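You operate a simulated robot arm through the tools that you are given. There is no shell and no other tool. Be economical: measure what you need, move in short steps, check, and stop when the job is done.

Carry out the task below with a simulated robot arm. There is one attempt and no reset: what you move stays moved.

TASK
Put the rubbing pad from the top of the prep bench and the bead gauge in the bowl.
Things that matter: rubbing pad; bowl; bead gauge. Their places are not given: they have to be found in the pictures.

It is judged by the outcome, as a careful person would: the job done as asked, and still so three seconds after it is handed in. It fails if anything else is knocked over, pushed out of place, dropped, spilled or broken.

THE ROBOT
A 7-joint arm with a two-finger parallel gripper, fixed in place. Base frame: the origin is at the foot of the arm, x ahead of it, y to its left, z up; the work surface is at about z = 0.804. Lengths are in m, angles in rad, forces in N, time in s.
With the tool pointing down near the work surface it reaches from about 0.24 to 0.68 m from the base axis. Its first joint turns from -1.152 to 1.152 rad. Payload 2.4 kg.
Tool frame: the origin (TCP) lies between the finger pads and is the grasp point; the fingertips stand 0.03 m ahead of it; z points along the fingers, y is the line along which they close. The gripper opens to 0.094 m. The fingers are 0.028 m wide and 0.01 m thick; the gripper's body (0.05 by 0.096 m) begins 0.055 m behind the TCP.
Orientation is that of the tool frame in the base frame, as a unit quaternion [w, x, y, z]. With the fingers straight down and closing along the base's y, the tool's x points along the base's -x, its y along +y and its z along -z.

THE INTERFACE
- The arm moves only by the tool arm_command. Its argument "steps" is a list of rows, each a list of 6 numbers: the shift along the tool's x, y, z in cm, then the turn, a rotation vector about the tool's x, y, z in rad. In form: [[dx, dy, dz, rx, ry, rz], ...]. A call has 1 to 20 rows; each row is the pose to reach, as a shift and turn from the pose commanded when the call began, along the tool's axes at that moment. "jaw" is the opening in per cent of the stroke, from 0 (shut) to 100 (fully open), set as the call begins (left out, the last holds). A row lasts 0.2 s, in which the tool goes at most 0.05 m and 0.15 rad; a call with a longer step from one row to the next is refused whole, and so is a gripper value outside its range. A pose out of reach is approached as far as the arm can. The call stops where the force on the tool passes 40 N (or 10 N more than at its start, if that is more) or the arm is blocked; 0.2 s more then pass. The fingers move at their own pace (about 0.153 m/s each) and stop on an object; they squeeze with about 37 N. The grip force told is the motor's: it shows also when the fingers shut on nothing. Time passes only in rows, and 0.2 s behind the last, so rows that repeat a pose let the fingers close. It gives the time, the measured TCP pose, the force on the tool (base axes), the opening and the grip force at its end, in the units of the frame above (readings bear some noise).
- Cameras (640 x 400 px; columns grow to the right, rows downward): "scene" is fixed at [0.027, 0.4751, 1.4531]; the picture's right is [-0.75, -0.66, 0.00], its down [-0.34, 0.38, -0.86] and it looks along [0.57, -0.65, -0.51] (base axes); focal length 354 px, centre (320, 200). "wrist" rides on the gripper at [-0.037, 0, -0.058] in the tool frame; the picture's right is [0.00, -1.00, 0.00], its down [0.97, 0.00, -0.24] and it looks along [0.24, 0.00, 0.97] (tool axes); focal length 218 px, centre (320, 200).
- camera(camera): a new picture of that camera. No time passes.
- locate(camera, pixels): there is no depth. For up to 12 entries [column, row, z] of the newest picture of that camera ("zoom" is the newest enlarged one), the place [x, y] in the base frame at which the ray of that pixel passes the height z, good to about 0.003 m, but the place of the scene camera against the robot may be out by one fixed shift of up to 0.018 m in any direction. No time passes.
- enlarge(camera, box): a new picture of the part [left, top, right, bottom] of that camera's present view, enlarged. No time passes.
- job_done(): hands the job in; it is judged then, once.

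Work in short steps. Measure before you move; look again where a grasp or a placing could have gone wrong, and mend it. You have 60 turns and 22 pictures in all, the two below and enlarged ones among them. Open the gripper and draw the arm clear of the work before you hand the job in, unless the task says otherwise; then end with one line.

The tools are called after "Call:" as a command line: name --pt "numbers of a row" for each row, then --argument value for the rest, lists and objects as JSON in quotes. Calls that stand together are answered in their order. arm_command: Moves the arm, as the interface text tells. Its arguments: {"type":"object","properties":{"steps":{"type":"array","items":{"type":"array","items":{"type":"number"}}},"jaw":{"type":"number"}},"required":["steps"]} The other tools are called the same way: camera (camera) takes a picture; locate (camera, pixels) gives the place at which the rays of pixels pass given heights; enlarge (camera, box) takes an enlarged picture of a part of a camera's view; job_done () hands the job in.

At the start:

```text
clock: 0.0
eef_pos: [0.3285, -0.1181, 1.1122]
orientation: [0.0, 0.0, 1.0, 0.0]
ft_force: [0.1, -0.3, -0.9]
gripper_width: 0.094
grasp_force: 0.1
```

scene: 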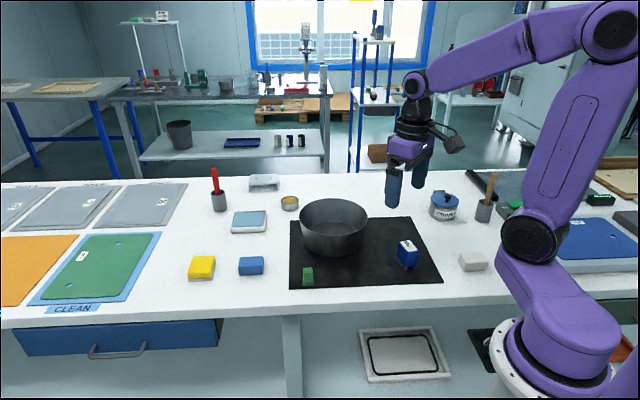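
wrist: 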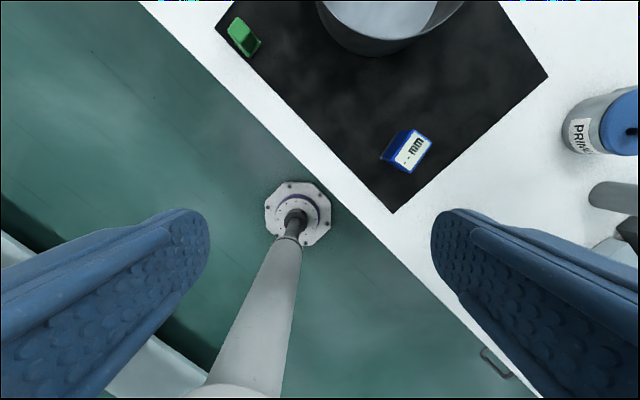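

The scene shows small blocks at (201,267), (250,265), (308,276), (407,253) and (473,261), plus a bowl at (333,225). I'll enlarge the picture to tell them apart.

Call:
enlarge --camera "scene" --box '[170, 160, 350, 300]'

Call:
enlarge --camera "scene" --box '[350, 160, 530, 300]'

```text
2.86 times, centred on (260, 230) of scene
```

zoom: 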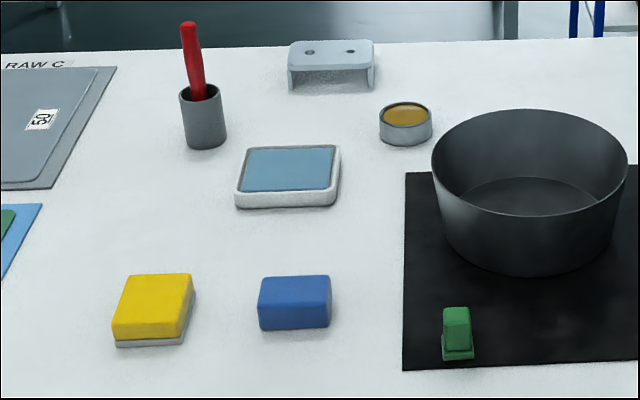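

```text
2.86 times, centred on (440, 230) of scene
```

zoom: 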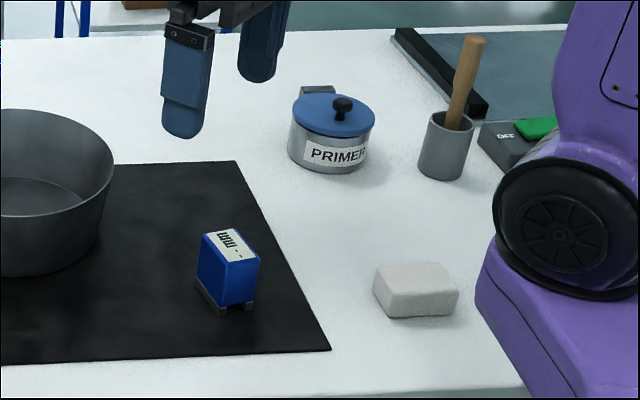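

Call:
enlarge --camera "scene" --box '[180, 240, 330, 295]'

Call:
locate --camera "scene" --pixels '[[201, 267, 0.83], [250, 265, 0.83], [308, 276, 0.82], [407, 253, 0.83], [473, 261, 0.82], [333, 215, 0.88], [300, 215, 0.88], [367, 215, 0.88], [333, 199, 0.88], [333, 232, 0.88]]'

Call:
locate --camera "wrist" --pixels '[[242, 37, 0.82], [410, 150, 0.84], [390, 212, 0.804]]'

```text
4.27 times, centred on (255, 268) of scene
```

zoom: 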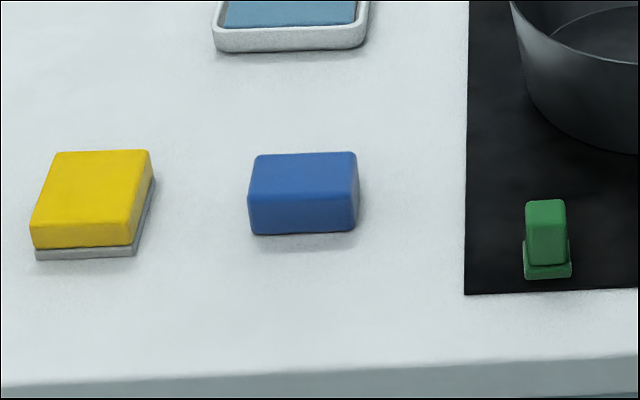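

```text
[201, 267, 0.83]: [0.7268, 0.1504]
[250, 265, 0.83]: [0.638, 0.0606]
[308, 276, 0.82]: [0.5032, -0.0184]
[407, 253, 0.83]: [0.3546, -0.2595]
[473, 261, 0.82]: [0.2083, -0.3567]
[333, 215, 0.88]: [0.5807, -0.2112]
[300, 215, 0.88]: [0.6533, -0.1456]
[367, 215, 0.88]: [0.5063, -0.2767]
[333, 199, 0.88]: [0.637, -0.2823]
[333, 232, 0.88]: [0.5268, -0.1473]
```

```text
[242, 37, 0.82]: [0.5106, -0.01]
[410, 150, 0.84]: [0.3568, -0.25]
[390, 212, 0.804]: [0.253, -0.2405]
```

The bead gauge is the blue "mm" box near (0.357,-0.25). The possible pads are the yellow, blue, green and white blocks, so I'll move the wrist camera above that area for a closer look.

Call:
arm_command --pt "-3.3 2.4 0.4 0 0 0" --pt "-6.6 4.9 0.9 0 0 0" --pt "-9.9 7.3 1.3 0 0 0" --pt "-13.1 9.7 1.7 0 0 0" --pt "-16.4 12.1 2.1 0 0 0" --pt "-19.7 14.6 2.6 0 0 0" --pt "-23 17 3 0 0 0"

Call:
camera --camera "wrist"

```text
clock: 1.6
eef_pos: [0.5577, 0.0511, 1.0822]
orientation: [0.001, 0.0, 1.0, 0.0]
ft_force: [-0.3, -0.5, 0.2]
gripper_width: 0.094
grasp_force: 0.1
```

```text
16 pictures are left
```

wrist: 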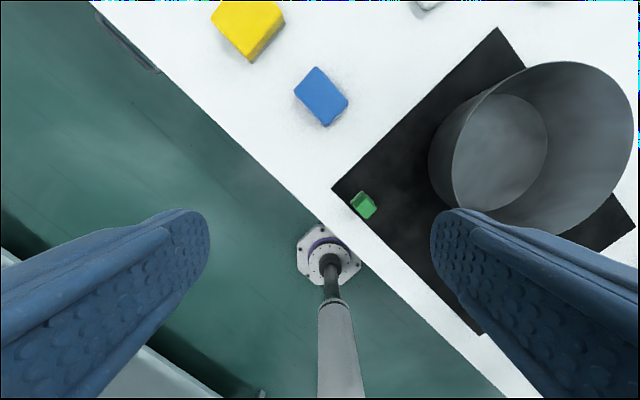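

Call:
enlarge --camera "wrist" --box '[200, 0, 400, 125]'

Call:
enlarge --camera "wrist" --box '[322, 175, 402, 225]'

Call:
enlarge --camera "scene" --box '[340, 300, 520, 400]'

```text
3.20 times, centred on (300, 62) of wrist
```

zoom: 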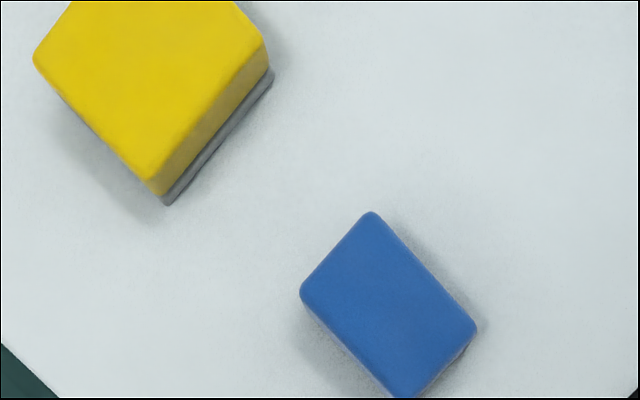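

```text
8.00 times, centred on (362, 200) of wrist
```

zoom: 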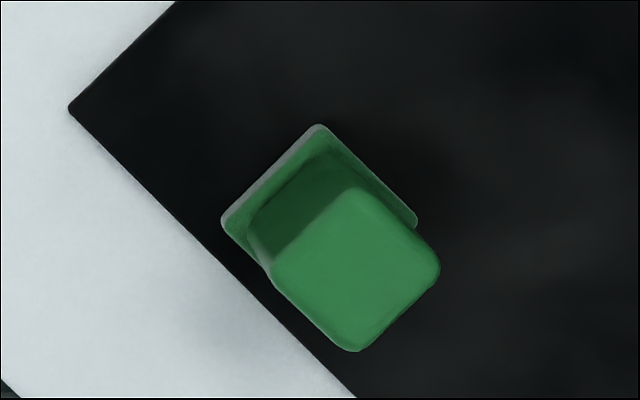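

```text
3.56 times, centred on (430, 350) of scene
```

zoom: 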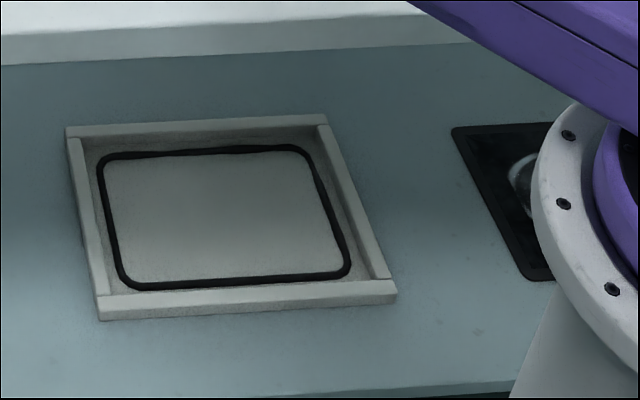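

Call:
enlarge --camera "scene" --box '[100, 0, 340, 150]'

Call:
locate --camera "wrist" --pixels '[[248, 25, 0.83], [212, 15, 0.83], [248, 62, 0.804], [284, 22, 0.82], [321, 95, 0.835], [317, 67, 0.835], [294, 92, 0.835], [347, 98, 0.835], [326, 126, 0.835], [367, 208, 0.84], [362, 193, 0.806]]'

Call:
locate --camera "scene" --pixels '[[188, 277, 0.804], [213, 277, 0.804], [201, 256, 0.83], [239, 275, 0.804], [263, 274, 0.804], [262, 257, 0.835], [240, 257, 0.835], [303, 285, 0.804], [313, 284, 0.804]]'

```text
2.67 times, centred on (220, 75) of scene
```

zoom: 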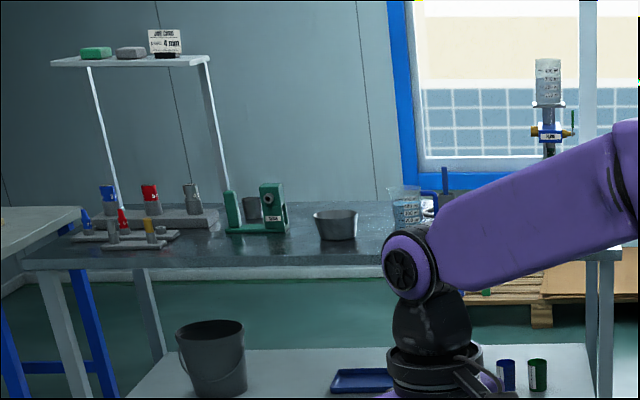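

```text
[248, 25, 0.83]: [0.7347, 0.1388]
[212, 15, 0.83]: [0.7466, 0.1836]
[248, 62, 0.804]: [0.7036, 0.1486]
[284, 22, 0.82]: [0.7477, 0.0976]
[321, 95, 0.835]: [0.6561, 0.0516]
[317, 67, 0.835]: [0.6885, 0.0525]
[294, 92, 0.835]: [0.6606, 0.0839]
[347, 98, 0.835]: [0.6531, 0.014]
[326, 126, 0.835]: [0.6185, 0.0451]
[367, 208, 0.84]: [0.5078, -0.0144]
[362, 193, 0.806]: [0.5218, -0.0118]
```

```text
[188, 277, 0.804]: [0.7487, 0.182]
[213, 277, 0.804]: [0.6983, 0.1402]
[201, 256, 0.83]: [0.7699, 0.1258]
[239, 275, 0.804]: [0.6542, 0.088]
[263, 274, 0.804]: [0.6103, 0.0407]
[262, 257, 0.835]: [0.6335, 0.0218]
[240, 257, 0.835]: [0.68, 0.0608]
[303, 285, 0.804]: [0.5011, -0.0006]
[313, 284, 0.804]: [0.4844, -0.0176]
```

Call:
enlarge --camera "scene" --box '[115, 5, 195, 55]'

Call:
enlarge --camera "scene" --box '[385, 230, 495, 290]'

```text
8.00 times, centred on (155, 30) of scene
```

zoom: 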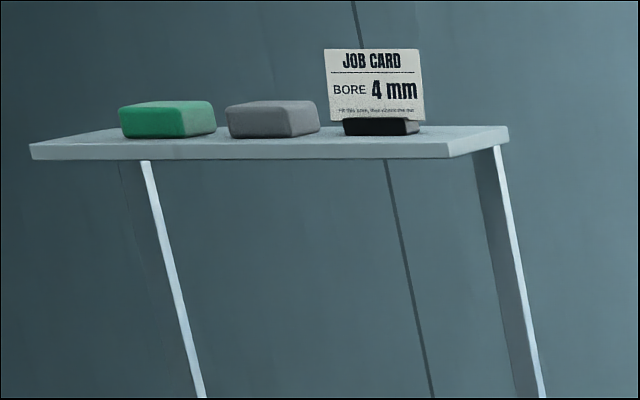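

```text
5.82 times, centred on (440, 260) of scene
```

zoom: 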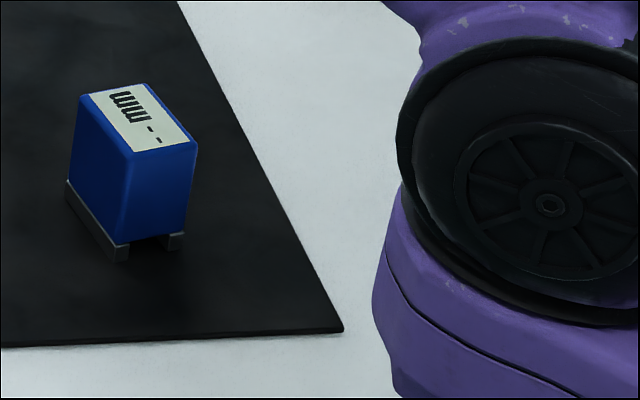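

Identifying the pad matters here: the far shelf holds plain blocks (green, grey), so "top of the prep bench" must mean the near bench. I'll lower the wrist camera to see the blue, green and yellow blocks more closely.

Call:
arm_command --pt "-1 -1 4 0 0 0" --pt "-2 -2 8 0 0 0" --pt "-3.2 -3.1 11 0 0 0"

Call:
camera --camera "wrist"

```text
clock: 2.4
eef_pos: [0.5883, 0.02, 0.9699]
orientation: [0.001, 0.0, 1.0, 0.0]
ft_force: [-0.3, 1.0, 0.0]
gripper_width: 0.0939
grasp_force: 0.0
```

```text
9 pictures are left
```

wrist: 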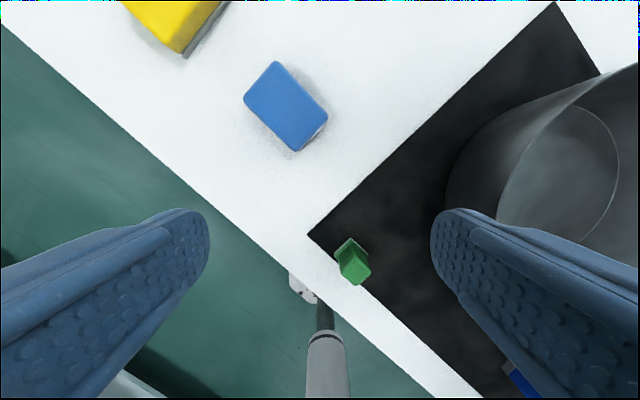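

Call:
enlarge --camera "wrist" --box '[230, 50, 390, 150]'

Call:
enlarge --camera "wrist" --box '[310, 225, 406, 285]'

```text
4.00 times, centred on (310, 100) of wrist
```

zoom: 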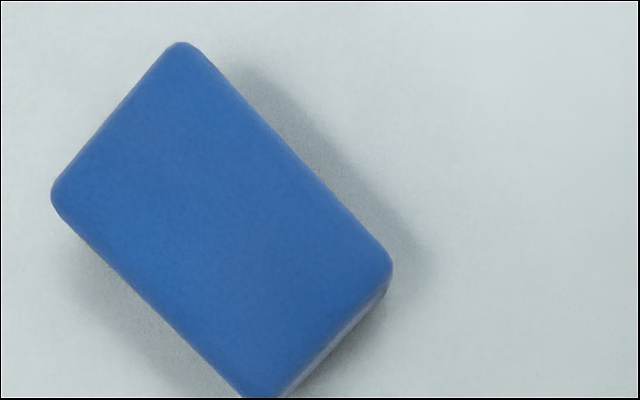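

```text
6.67 times, centred on (358, 255) of wrist
```

zoom: 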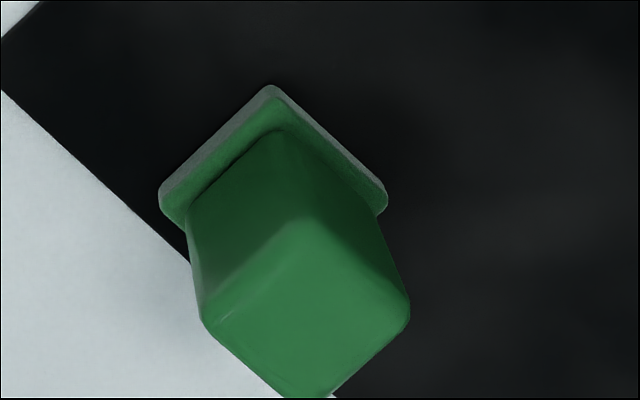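

The blue block is a plain rounded block at about (0.655,0.05), while the yellow one (r≈0.75) is beyond reach. Before choosing, I'll rise and move over to look closely at the white block and the gauge.

Call:
arm_command --pt "0 0 -4 0 0 0" --pt "0 0 -8 0 0 0" --pt "0 0 -12 0 0 0" --pt "3.2 -3.2 -12 0 0 0" --pt "6.4 -6.4 -12 0 0 0" --pt "9.6 -9.6 -12 0 0 0" --pt "12.8 -12.8 -12 0 0 0" --pt "16 -16 -12 0 0 0" --pt "19.2 -19.2 -12 0 0 0" --pt "22.4 -22.4 -12 0 0 0" --pt "25.6 -25.6 -12 0 0 0" --pt "28.8 -28.8 -12 0 0 0" --pt "31.8 -32 -10 0 0 0" --pt "31.8 -32 -6.5 0 0 0" --pt "31.8 -32 -3 0 0 0"

Call:
camera --camera "wrist"

```text
clock: 5.6
eef_pos: [0.2723, -0.2997, 1.0017]
orientation: [0.0, -0.001, 1.0, 0.0]
ft_force: [0.0, 0.6, -0.4]
gripper_width: 0.0943
grasp_force: 0.0
```

```text
6 pictures are left
```

wrist: 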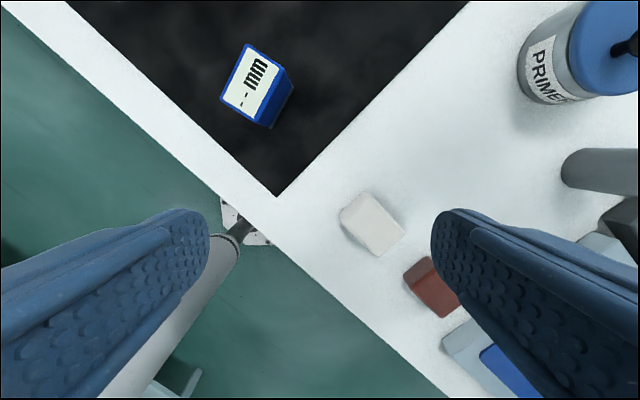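

A brown-red block hidden from the scene camera now shows at (432,287), beside the white one at (371,224). I'll enlarge both.

Call:
enlarge --camera "wrist" --box '[325, 180, 485, 330]'

Call:
locate --camera "wrist" --pixels '[[374, 216, 0.83], [428, 280, 0.83], [403, 275, 0.825], [427, 256, 0.825], [440, 317, 0.804], [246, 76, 0.85], [249, 43, 0.85], [220, 100, 0.85], [285, 68, 0.85], [256, 118, 0.85], [276, 196, 0.804], [272, 128, 0.815]]'

```text
2.67 times, centred on (405, 255) of wrist
```

zoom: 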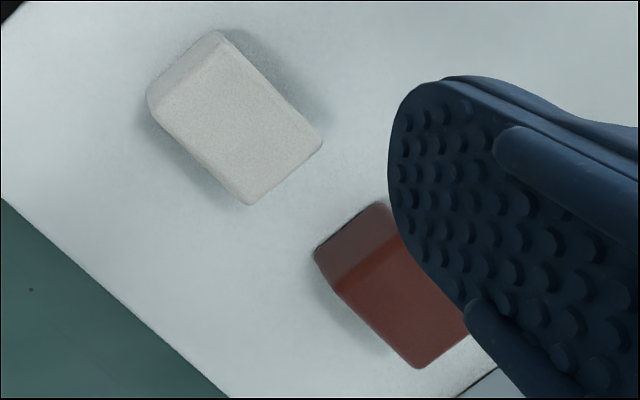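

```text
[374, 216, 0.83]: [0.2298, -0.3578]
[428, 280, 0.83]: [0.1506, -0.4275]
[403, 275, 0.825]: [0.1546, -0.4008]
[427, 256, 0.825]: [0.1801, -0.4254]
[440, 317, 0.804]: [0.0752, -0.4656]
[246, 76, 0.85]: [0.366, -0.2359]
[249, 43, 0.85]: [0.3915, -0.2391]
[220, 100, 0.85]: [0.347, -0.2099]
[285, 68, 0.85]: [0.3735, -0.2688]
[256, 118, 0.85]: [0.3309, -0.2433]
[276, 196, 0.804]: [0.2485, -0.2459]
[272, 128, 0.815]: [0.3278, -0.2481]
```

There is a row of loose coloured blocks off the mat. The two outer ones (yellow, red-brown) look beyond reach. The mat holds just the bowl, the "-- mm" gauge and the small green gripped pad with its grey sole at (0.51,-0.015), so I take that as the rubbing pad.

I'll grasp the gauge first. Its centre is about (0.3575,-0.242), its top is at z≈0.864, and its short side lies at about 58° to base x.

Call:
arm_command --pt "-2.1 1.5 2 0 0 0.14" --pt "-4.2 2.9 4 0 0 0.28" --pt "-6.4 4.4 6 0 0 0.42" --pt "-8.5 5.8 7.5 0 0 0.56" --pt "-8.5 5.8 9 0 0 0.56" --jaw 100

Call:
camera --camera "wrist"

```text
clock: 6.8
eef_pos: [0.3572, -0.2421, 0.9114]
orientation: [0.001, 0.278, 0.961, 0.0]
ft_force: [0.5, 0.6, 0.3]
gripper_width: 0.0937
grasp_force: 0.2
```

```text
4 pictures are left
```

wrist: 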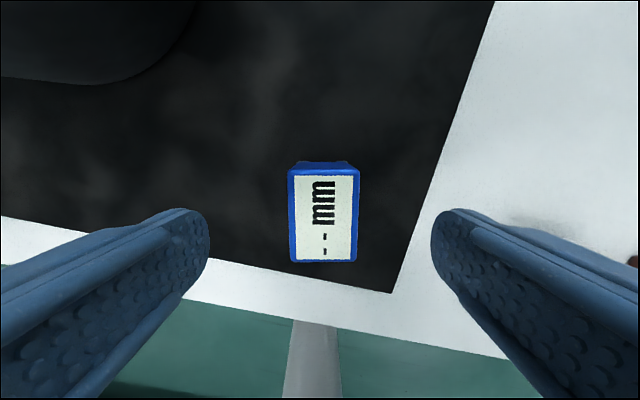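

The gauge is centred between the fingers at (323,215) and square to them. I'll descend to z≈0.846 and close.

Call:
arm_command --pt "-0.3 0 2.5 0 0 0" --pt "-0.3 0 5 0 0 0" --pt "-0.3 0 6.5 0 0 0"

Call:
arm_command --pt "0 0 0 0 0 0" --pt "0 0 0 0 0 0" --pt "0 0 0 0 0 0" --jaw 0

Call:
arm_command --pt "0 0 -3 0 0 0" --pt "0 0 -7 0 0 0" --pt "0 0 -11 0 0 0" --pt "0 0 -15 0 0 0" --pt "0 0 -18 0 0 0"

```text
clock: 7.6
eef_pos: [0.3592, -0.2418, 0.8466]
orientation: [0.001, 0.276, 0.961, 0.0]
ft_force: [0.9, -0.4, 0.1]
gripper_width: 0.0941
grasp_force: 0.0
```

```text
clock: 8.4
eef_pos: [0.3581, -0.2432, 0.8473]
orientation: [0.002, 0.276, 0.961, 0.0]
ft_force: [-1.6, -2.5, -0.1]
gripper_width: 0.0402
grasp_force: 37.6
```

```text
clock: 9.6
eef_pos: [0.3598, -0.2421, 1.0263]
orientation: [0.001, 0.277, 0.961, 0.0]
ft_force: [0.1, -0.6, -2.2]
gripper_width: 0.0399
grasp_force: 36.7
```

The gauge is held (opening 4.0 cm) and lifted. I'll move towards the bowl at height and check its centre from the wrist.

Call:
arm_command --pt "-2.6 2.6 0 0 0 0" --pt "-5.2 5.2 0 0 0 0" --pt "-7.7 7.7 0 0 0 0" --pt "-10.2 10.1 0 0 0 0"

Call:
camera --camera "wrist"

```text
clock: 10.6
eef_pos: [0.5006, -0.2108, 1.0281]
orientation: [0.0, 0.276, 0.961, 0.0]
ft_force: [0.0, 0.3, -2.2]
gripper_width: 0.0399
grasp_force: 37.0
```

```text
3 pictures are left
```

wrist: 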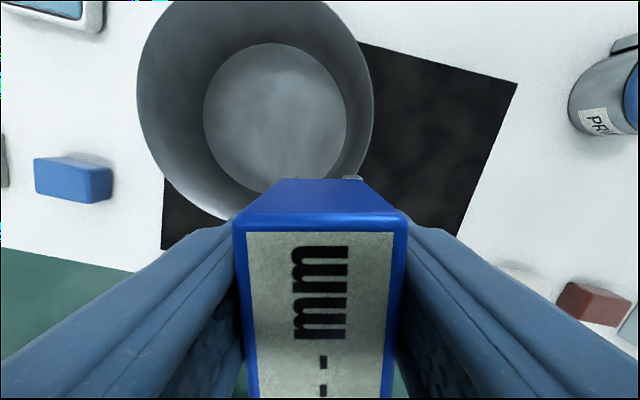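

Call:
locate --camera "wrist" --pixels '[[275, 112, 0.81], [203, 115, 0.81], [346, 115, 0.81], [275, 43, 0.81], [137, 90, 0.89], [374, 90, 0.89], [255, 90, 0.89]]'

```text
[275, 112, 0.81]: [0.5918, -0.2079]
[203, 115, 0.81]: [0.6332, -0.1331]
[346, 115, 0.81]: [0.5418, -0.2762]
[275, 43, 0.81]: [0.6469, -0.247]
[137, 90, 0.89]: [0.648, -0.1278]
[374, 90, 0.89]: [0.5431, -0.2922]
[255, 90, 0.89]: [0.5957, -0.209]
```

The bowl centre is about (0.591,-0.208) and the floor is wide enough for both. I'll move to (0.569,-0.194), on the near side, and lower the gauge to just above the floor.

Call:
arm_command --pt "-2.5 2.5 0 0 0 0" --pt "-4.9 5.0 0 0 0 0" --pt "-4.9 5.0 4 0 0 0" --pt "-4.9 5.0 8 0 0 0" --pt "-4.9 5.0 12 0 0 0" --pt "-4.9 5.0 14.5 0 0 0" --pt "-4.9 5.0 15.8 0 0 0" --pt "-4.9 5.0 16.8 0 0 0"

```text
clock: 12.4
eef_pos: [0.5675, -0.1959, 0.8583]
orientation: [0.0, 0.276, 0.961, 0.0]
ft_force: [-0.1, 0.0, -1.9]
gripper_width: 0.04
grasp_force: 37.9
```

Call:
arm_command --pt "0 0 0.25 0 0 0" --pt "0 0 0.5 0 0 0"

```text
clock: 13.0
eef_pos: [0.5675, -0.196, 0.8532]
orientation: [0.001, 0.277, 0.961, 0.0]
ft_force: [-0.1, 0.1, -2.4]
gripper_width: 0.0401
grasp_force: 37.0
```

Call:
arm_command --pt "0 0 0.25 0 0 0"

Call:
arm_command --pt "0 0 0 0 0 0" --pt "0 0 0 0 0 0" --jaw 65

Call:
arm_command --pt "0 0 -3 0 0 0" --pt "0 0 -7 0 0 0" --pt "0 0 -11 0 0 0" --pt "0 0 -15 0 0 0" --pt "0 0 -19 0 0 0"

```text
clock: 13.4
eef_pos: [0.5676, -0.196, 0.8502]
orientation: [0.0, 0.276, 0.961, 0.0]
ft_force: [-0.5, -0.1, 0.4]
gripper_width: 0.04
grasp_force: 36.7
```

```text
clock: 14.0
eef_pos: [0.5672, -0.1962, 0.851]
orientation: [0.0, 0.276, 0.961, 0.0]
ft_force: [-0.6, 0.2, -0.7]
gripper_width: 0.0613
grasp_force: 0.0
```

```text
clock: 15.2
eef_pos: [0.5663, -0.1967, 1.0415]
orientation: [0.0, 0.277, 0.961, 0.0]
ft_force: [0.2, 1.1, -0.4]
gripper_width: 0.0612
grasp_force: 0.1
```

The gauge touched down and is released. Next I'll go over the green pad at (0.508,-0.015), which is about 3.5 cm high with its faces at 45°, turning 0.225 rad to line up with it.

Call:
arm_command --pt "3 2.5 0 0 0 0.05" --pt "6 5 0 0 0 0.1" --pt "9 7.5 0 0 0 0.15" --pt "12 10 0 0 0 0.2" --pt "14.6 12.3 3 0 0 0.225" --pt "14.6 12.3 7 0 0 0.225" --pt "14.6 12.3 10.5 0 0 0.225"

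Call:
camera --camera "wrist"

```text
clock: 16.8
eef_pos: [0.5081, -0.0128, 0.9369]
orientation: [0.001, 0.382, 0.924, 0.001]
ft_force: [0.5, 1.3, -0.2]
gripper_width: 0.0612
grasp_force: 0.1
```

```text
2 pictures are left
```

wrist: 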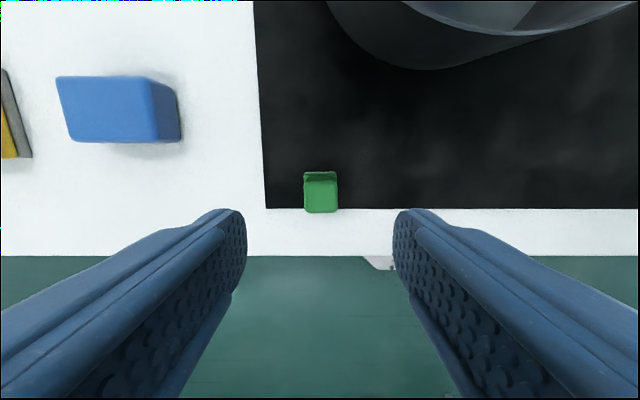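

The green pad is centred at (321,197) and square to the fingers. I'll descend 8.9 cm and close.

Call:
arm_command --pt "0 0 3.5 0 0 0" --pt "0 0 6.5 0 0 0" --pt "0 0 8.9 0 0 0"

Call:
arm_command --pt "0 0 0 0 0 0" --pt "0 0 0 0 0 0" --pt "0 0 0 0 0 0" --jaw 0

Call:
arm_command --pt "0 0 -3 0 0 0" --pt "0 0 -7 0 0 0" --pt "0 0 -11 0 0 0" --pt "0 0 -15 0 0 0" --pt "0 0 -19 0 0 0"

```text
clock: 17.6
eef_pos: [0.5082, -0.0137, 0.8473]
orientation: [0.001, 0.383, 0.924, 0.0]
ft_force: [-1.0, -0.3, 0.0]
gripper_width: 0.0612
grasp_force: 0.0
```

```text
clock: 18.4
eef_pos: [0.509, -0.013, 0.847]
orientation: [0.0, 0.383, 0.924, 0.0]
ft_force: [0.7, -0.3, 1.4]
gripper_width: 0.0271
grasp_force: 36.9
```

```text
clock: 19.6
eef_pos: [0.5091, -0.0127, 1.0376]
orientation: [0.0, 0.383, 0.924, -0.001]
ft_force: [0.2, -0.2, 1.1]
gripper_width: 0.0272
grasp_force: 36.7
```

The pad is held (opening 2.7 cm). I'll carry it to (0.614,-0.222), beyond the gauge, turn back by 0.225 rad and lower it.

Call:
arm_command --pt "-3.7 -1.2 0 0 0 -0.04" --pt "-7.4 -2.4 0 0 0 -0.08" --pt "-11.1 -3.7 0 0 0 -0.12" --pt "-14.8 -4.9 0 0 0 -0.16" --pt "-18.5 -6.1 0 0 0 -0.2" --pt "-22.2 -7.3 0 0 0 -0.225" --pt "-22.2 -7.3 4 0 0 -0.225" --pt "-22.2 -7.3 8 0 0 -0.225"

Call:
camera --camera "wrist"

```text
clock: 21.4
eef_pos: [0.6159, -0.2234, 0.9582]
orientation: [0.0, 0.277, 0.961, 0.0]
ft_force: [0.5, -0.2, -1.6]
gripper_width: 0.0272
grasp_force: 37.2
```

```text
1 pictures are left
```

wrist: 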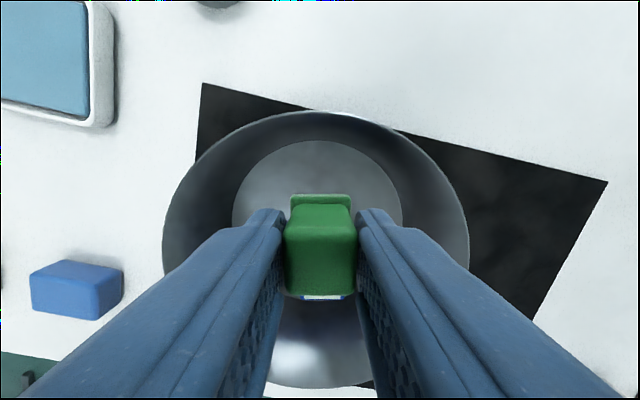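

The pad is above clear floor, with the gauge behind it towards the base. I'll lower the rest of the way, release and retreat.

Call:
arm_command --pt "0 0 3 0 0 0" --pt "0 0 6 0 0 0" --pt "0 0 8.5 0 0 0" --pt "0 0 10 0 0 0" --pt "0 0 10.5 0 0 0"

```text
clock: 22.6
eef_pos: [0.6147, -0.2232, 0.8515]
orientation: [0.001, 0.276, 0.961, 0.0]
ft_force: [0.2, 0.6, -0.8]
gripper_width: 0.0274
grasp_force: 37.1
```

Call:
arm_command --pt "0 0 0 0 0 0" --pt "0 0 0 0 0 0" --jaw 45

Call:
arm_command --pt "0 0 -3 0 0 0" --pt "0 0 -7 0 0 0" --pt "0 0 -11 0 0 0" --pt "0 0 -15 0 0 0" --pt "0 0 -19 0 0 0" --pt "4 0 -20 0 0 0" --pt "8 0 -21 0 0 0" --pt "12 0 -22 0 0 0" --pt "16 0 -22 0 0 0"

Call:
camera --camera "wrist"

```text
clock: 23.2
eef_pos: [0.6146, -0.224, 0.8525]
orientation: [0.0, 0.277, 0.961, 0.0]
ft_force: [-0.6, -0.3, -0.2]
gripper_width: 0.0422
grasp_force: 0.1
```

```text
clock: 25.2
eef_pos: [0.4791, -0.136, 1.0718]
orientation: [0.0, 0.276, 0.961, 0.0]
ft_force: [-0.3, -1.0, -0.5]
gripper_width: 0.0425
grasp_force: 0.1
```

```text
0 pictures are left
```

wrist: 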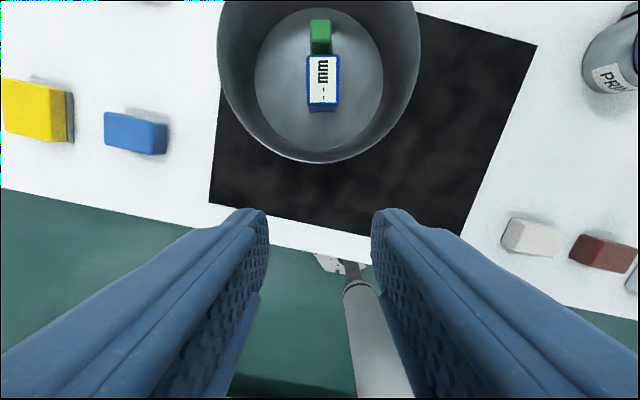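

The last picture shows the gauge and the green pad both standing on the bowl floor, nothing else disturbed and the arm clear with the gripper open. I'm handing the job in.

Call:
job_done

```text
The job is handed in.
```

The bead gauge and the small green pad from the mat are both in the bowl, but taking the green pad as the rubbing pad was my judgement, since none of the blocks on the bench is labelled.
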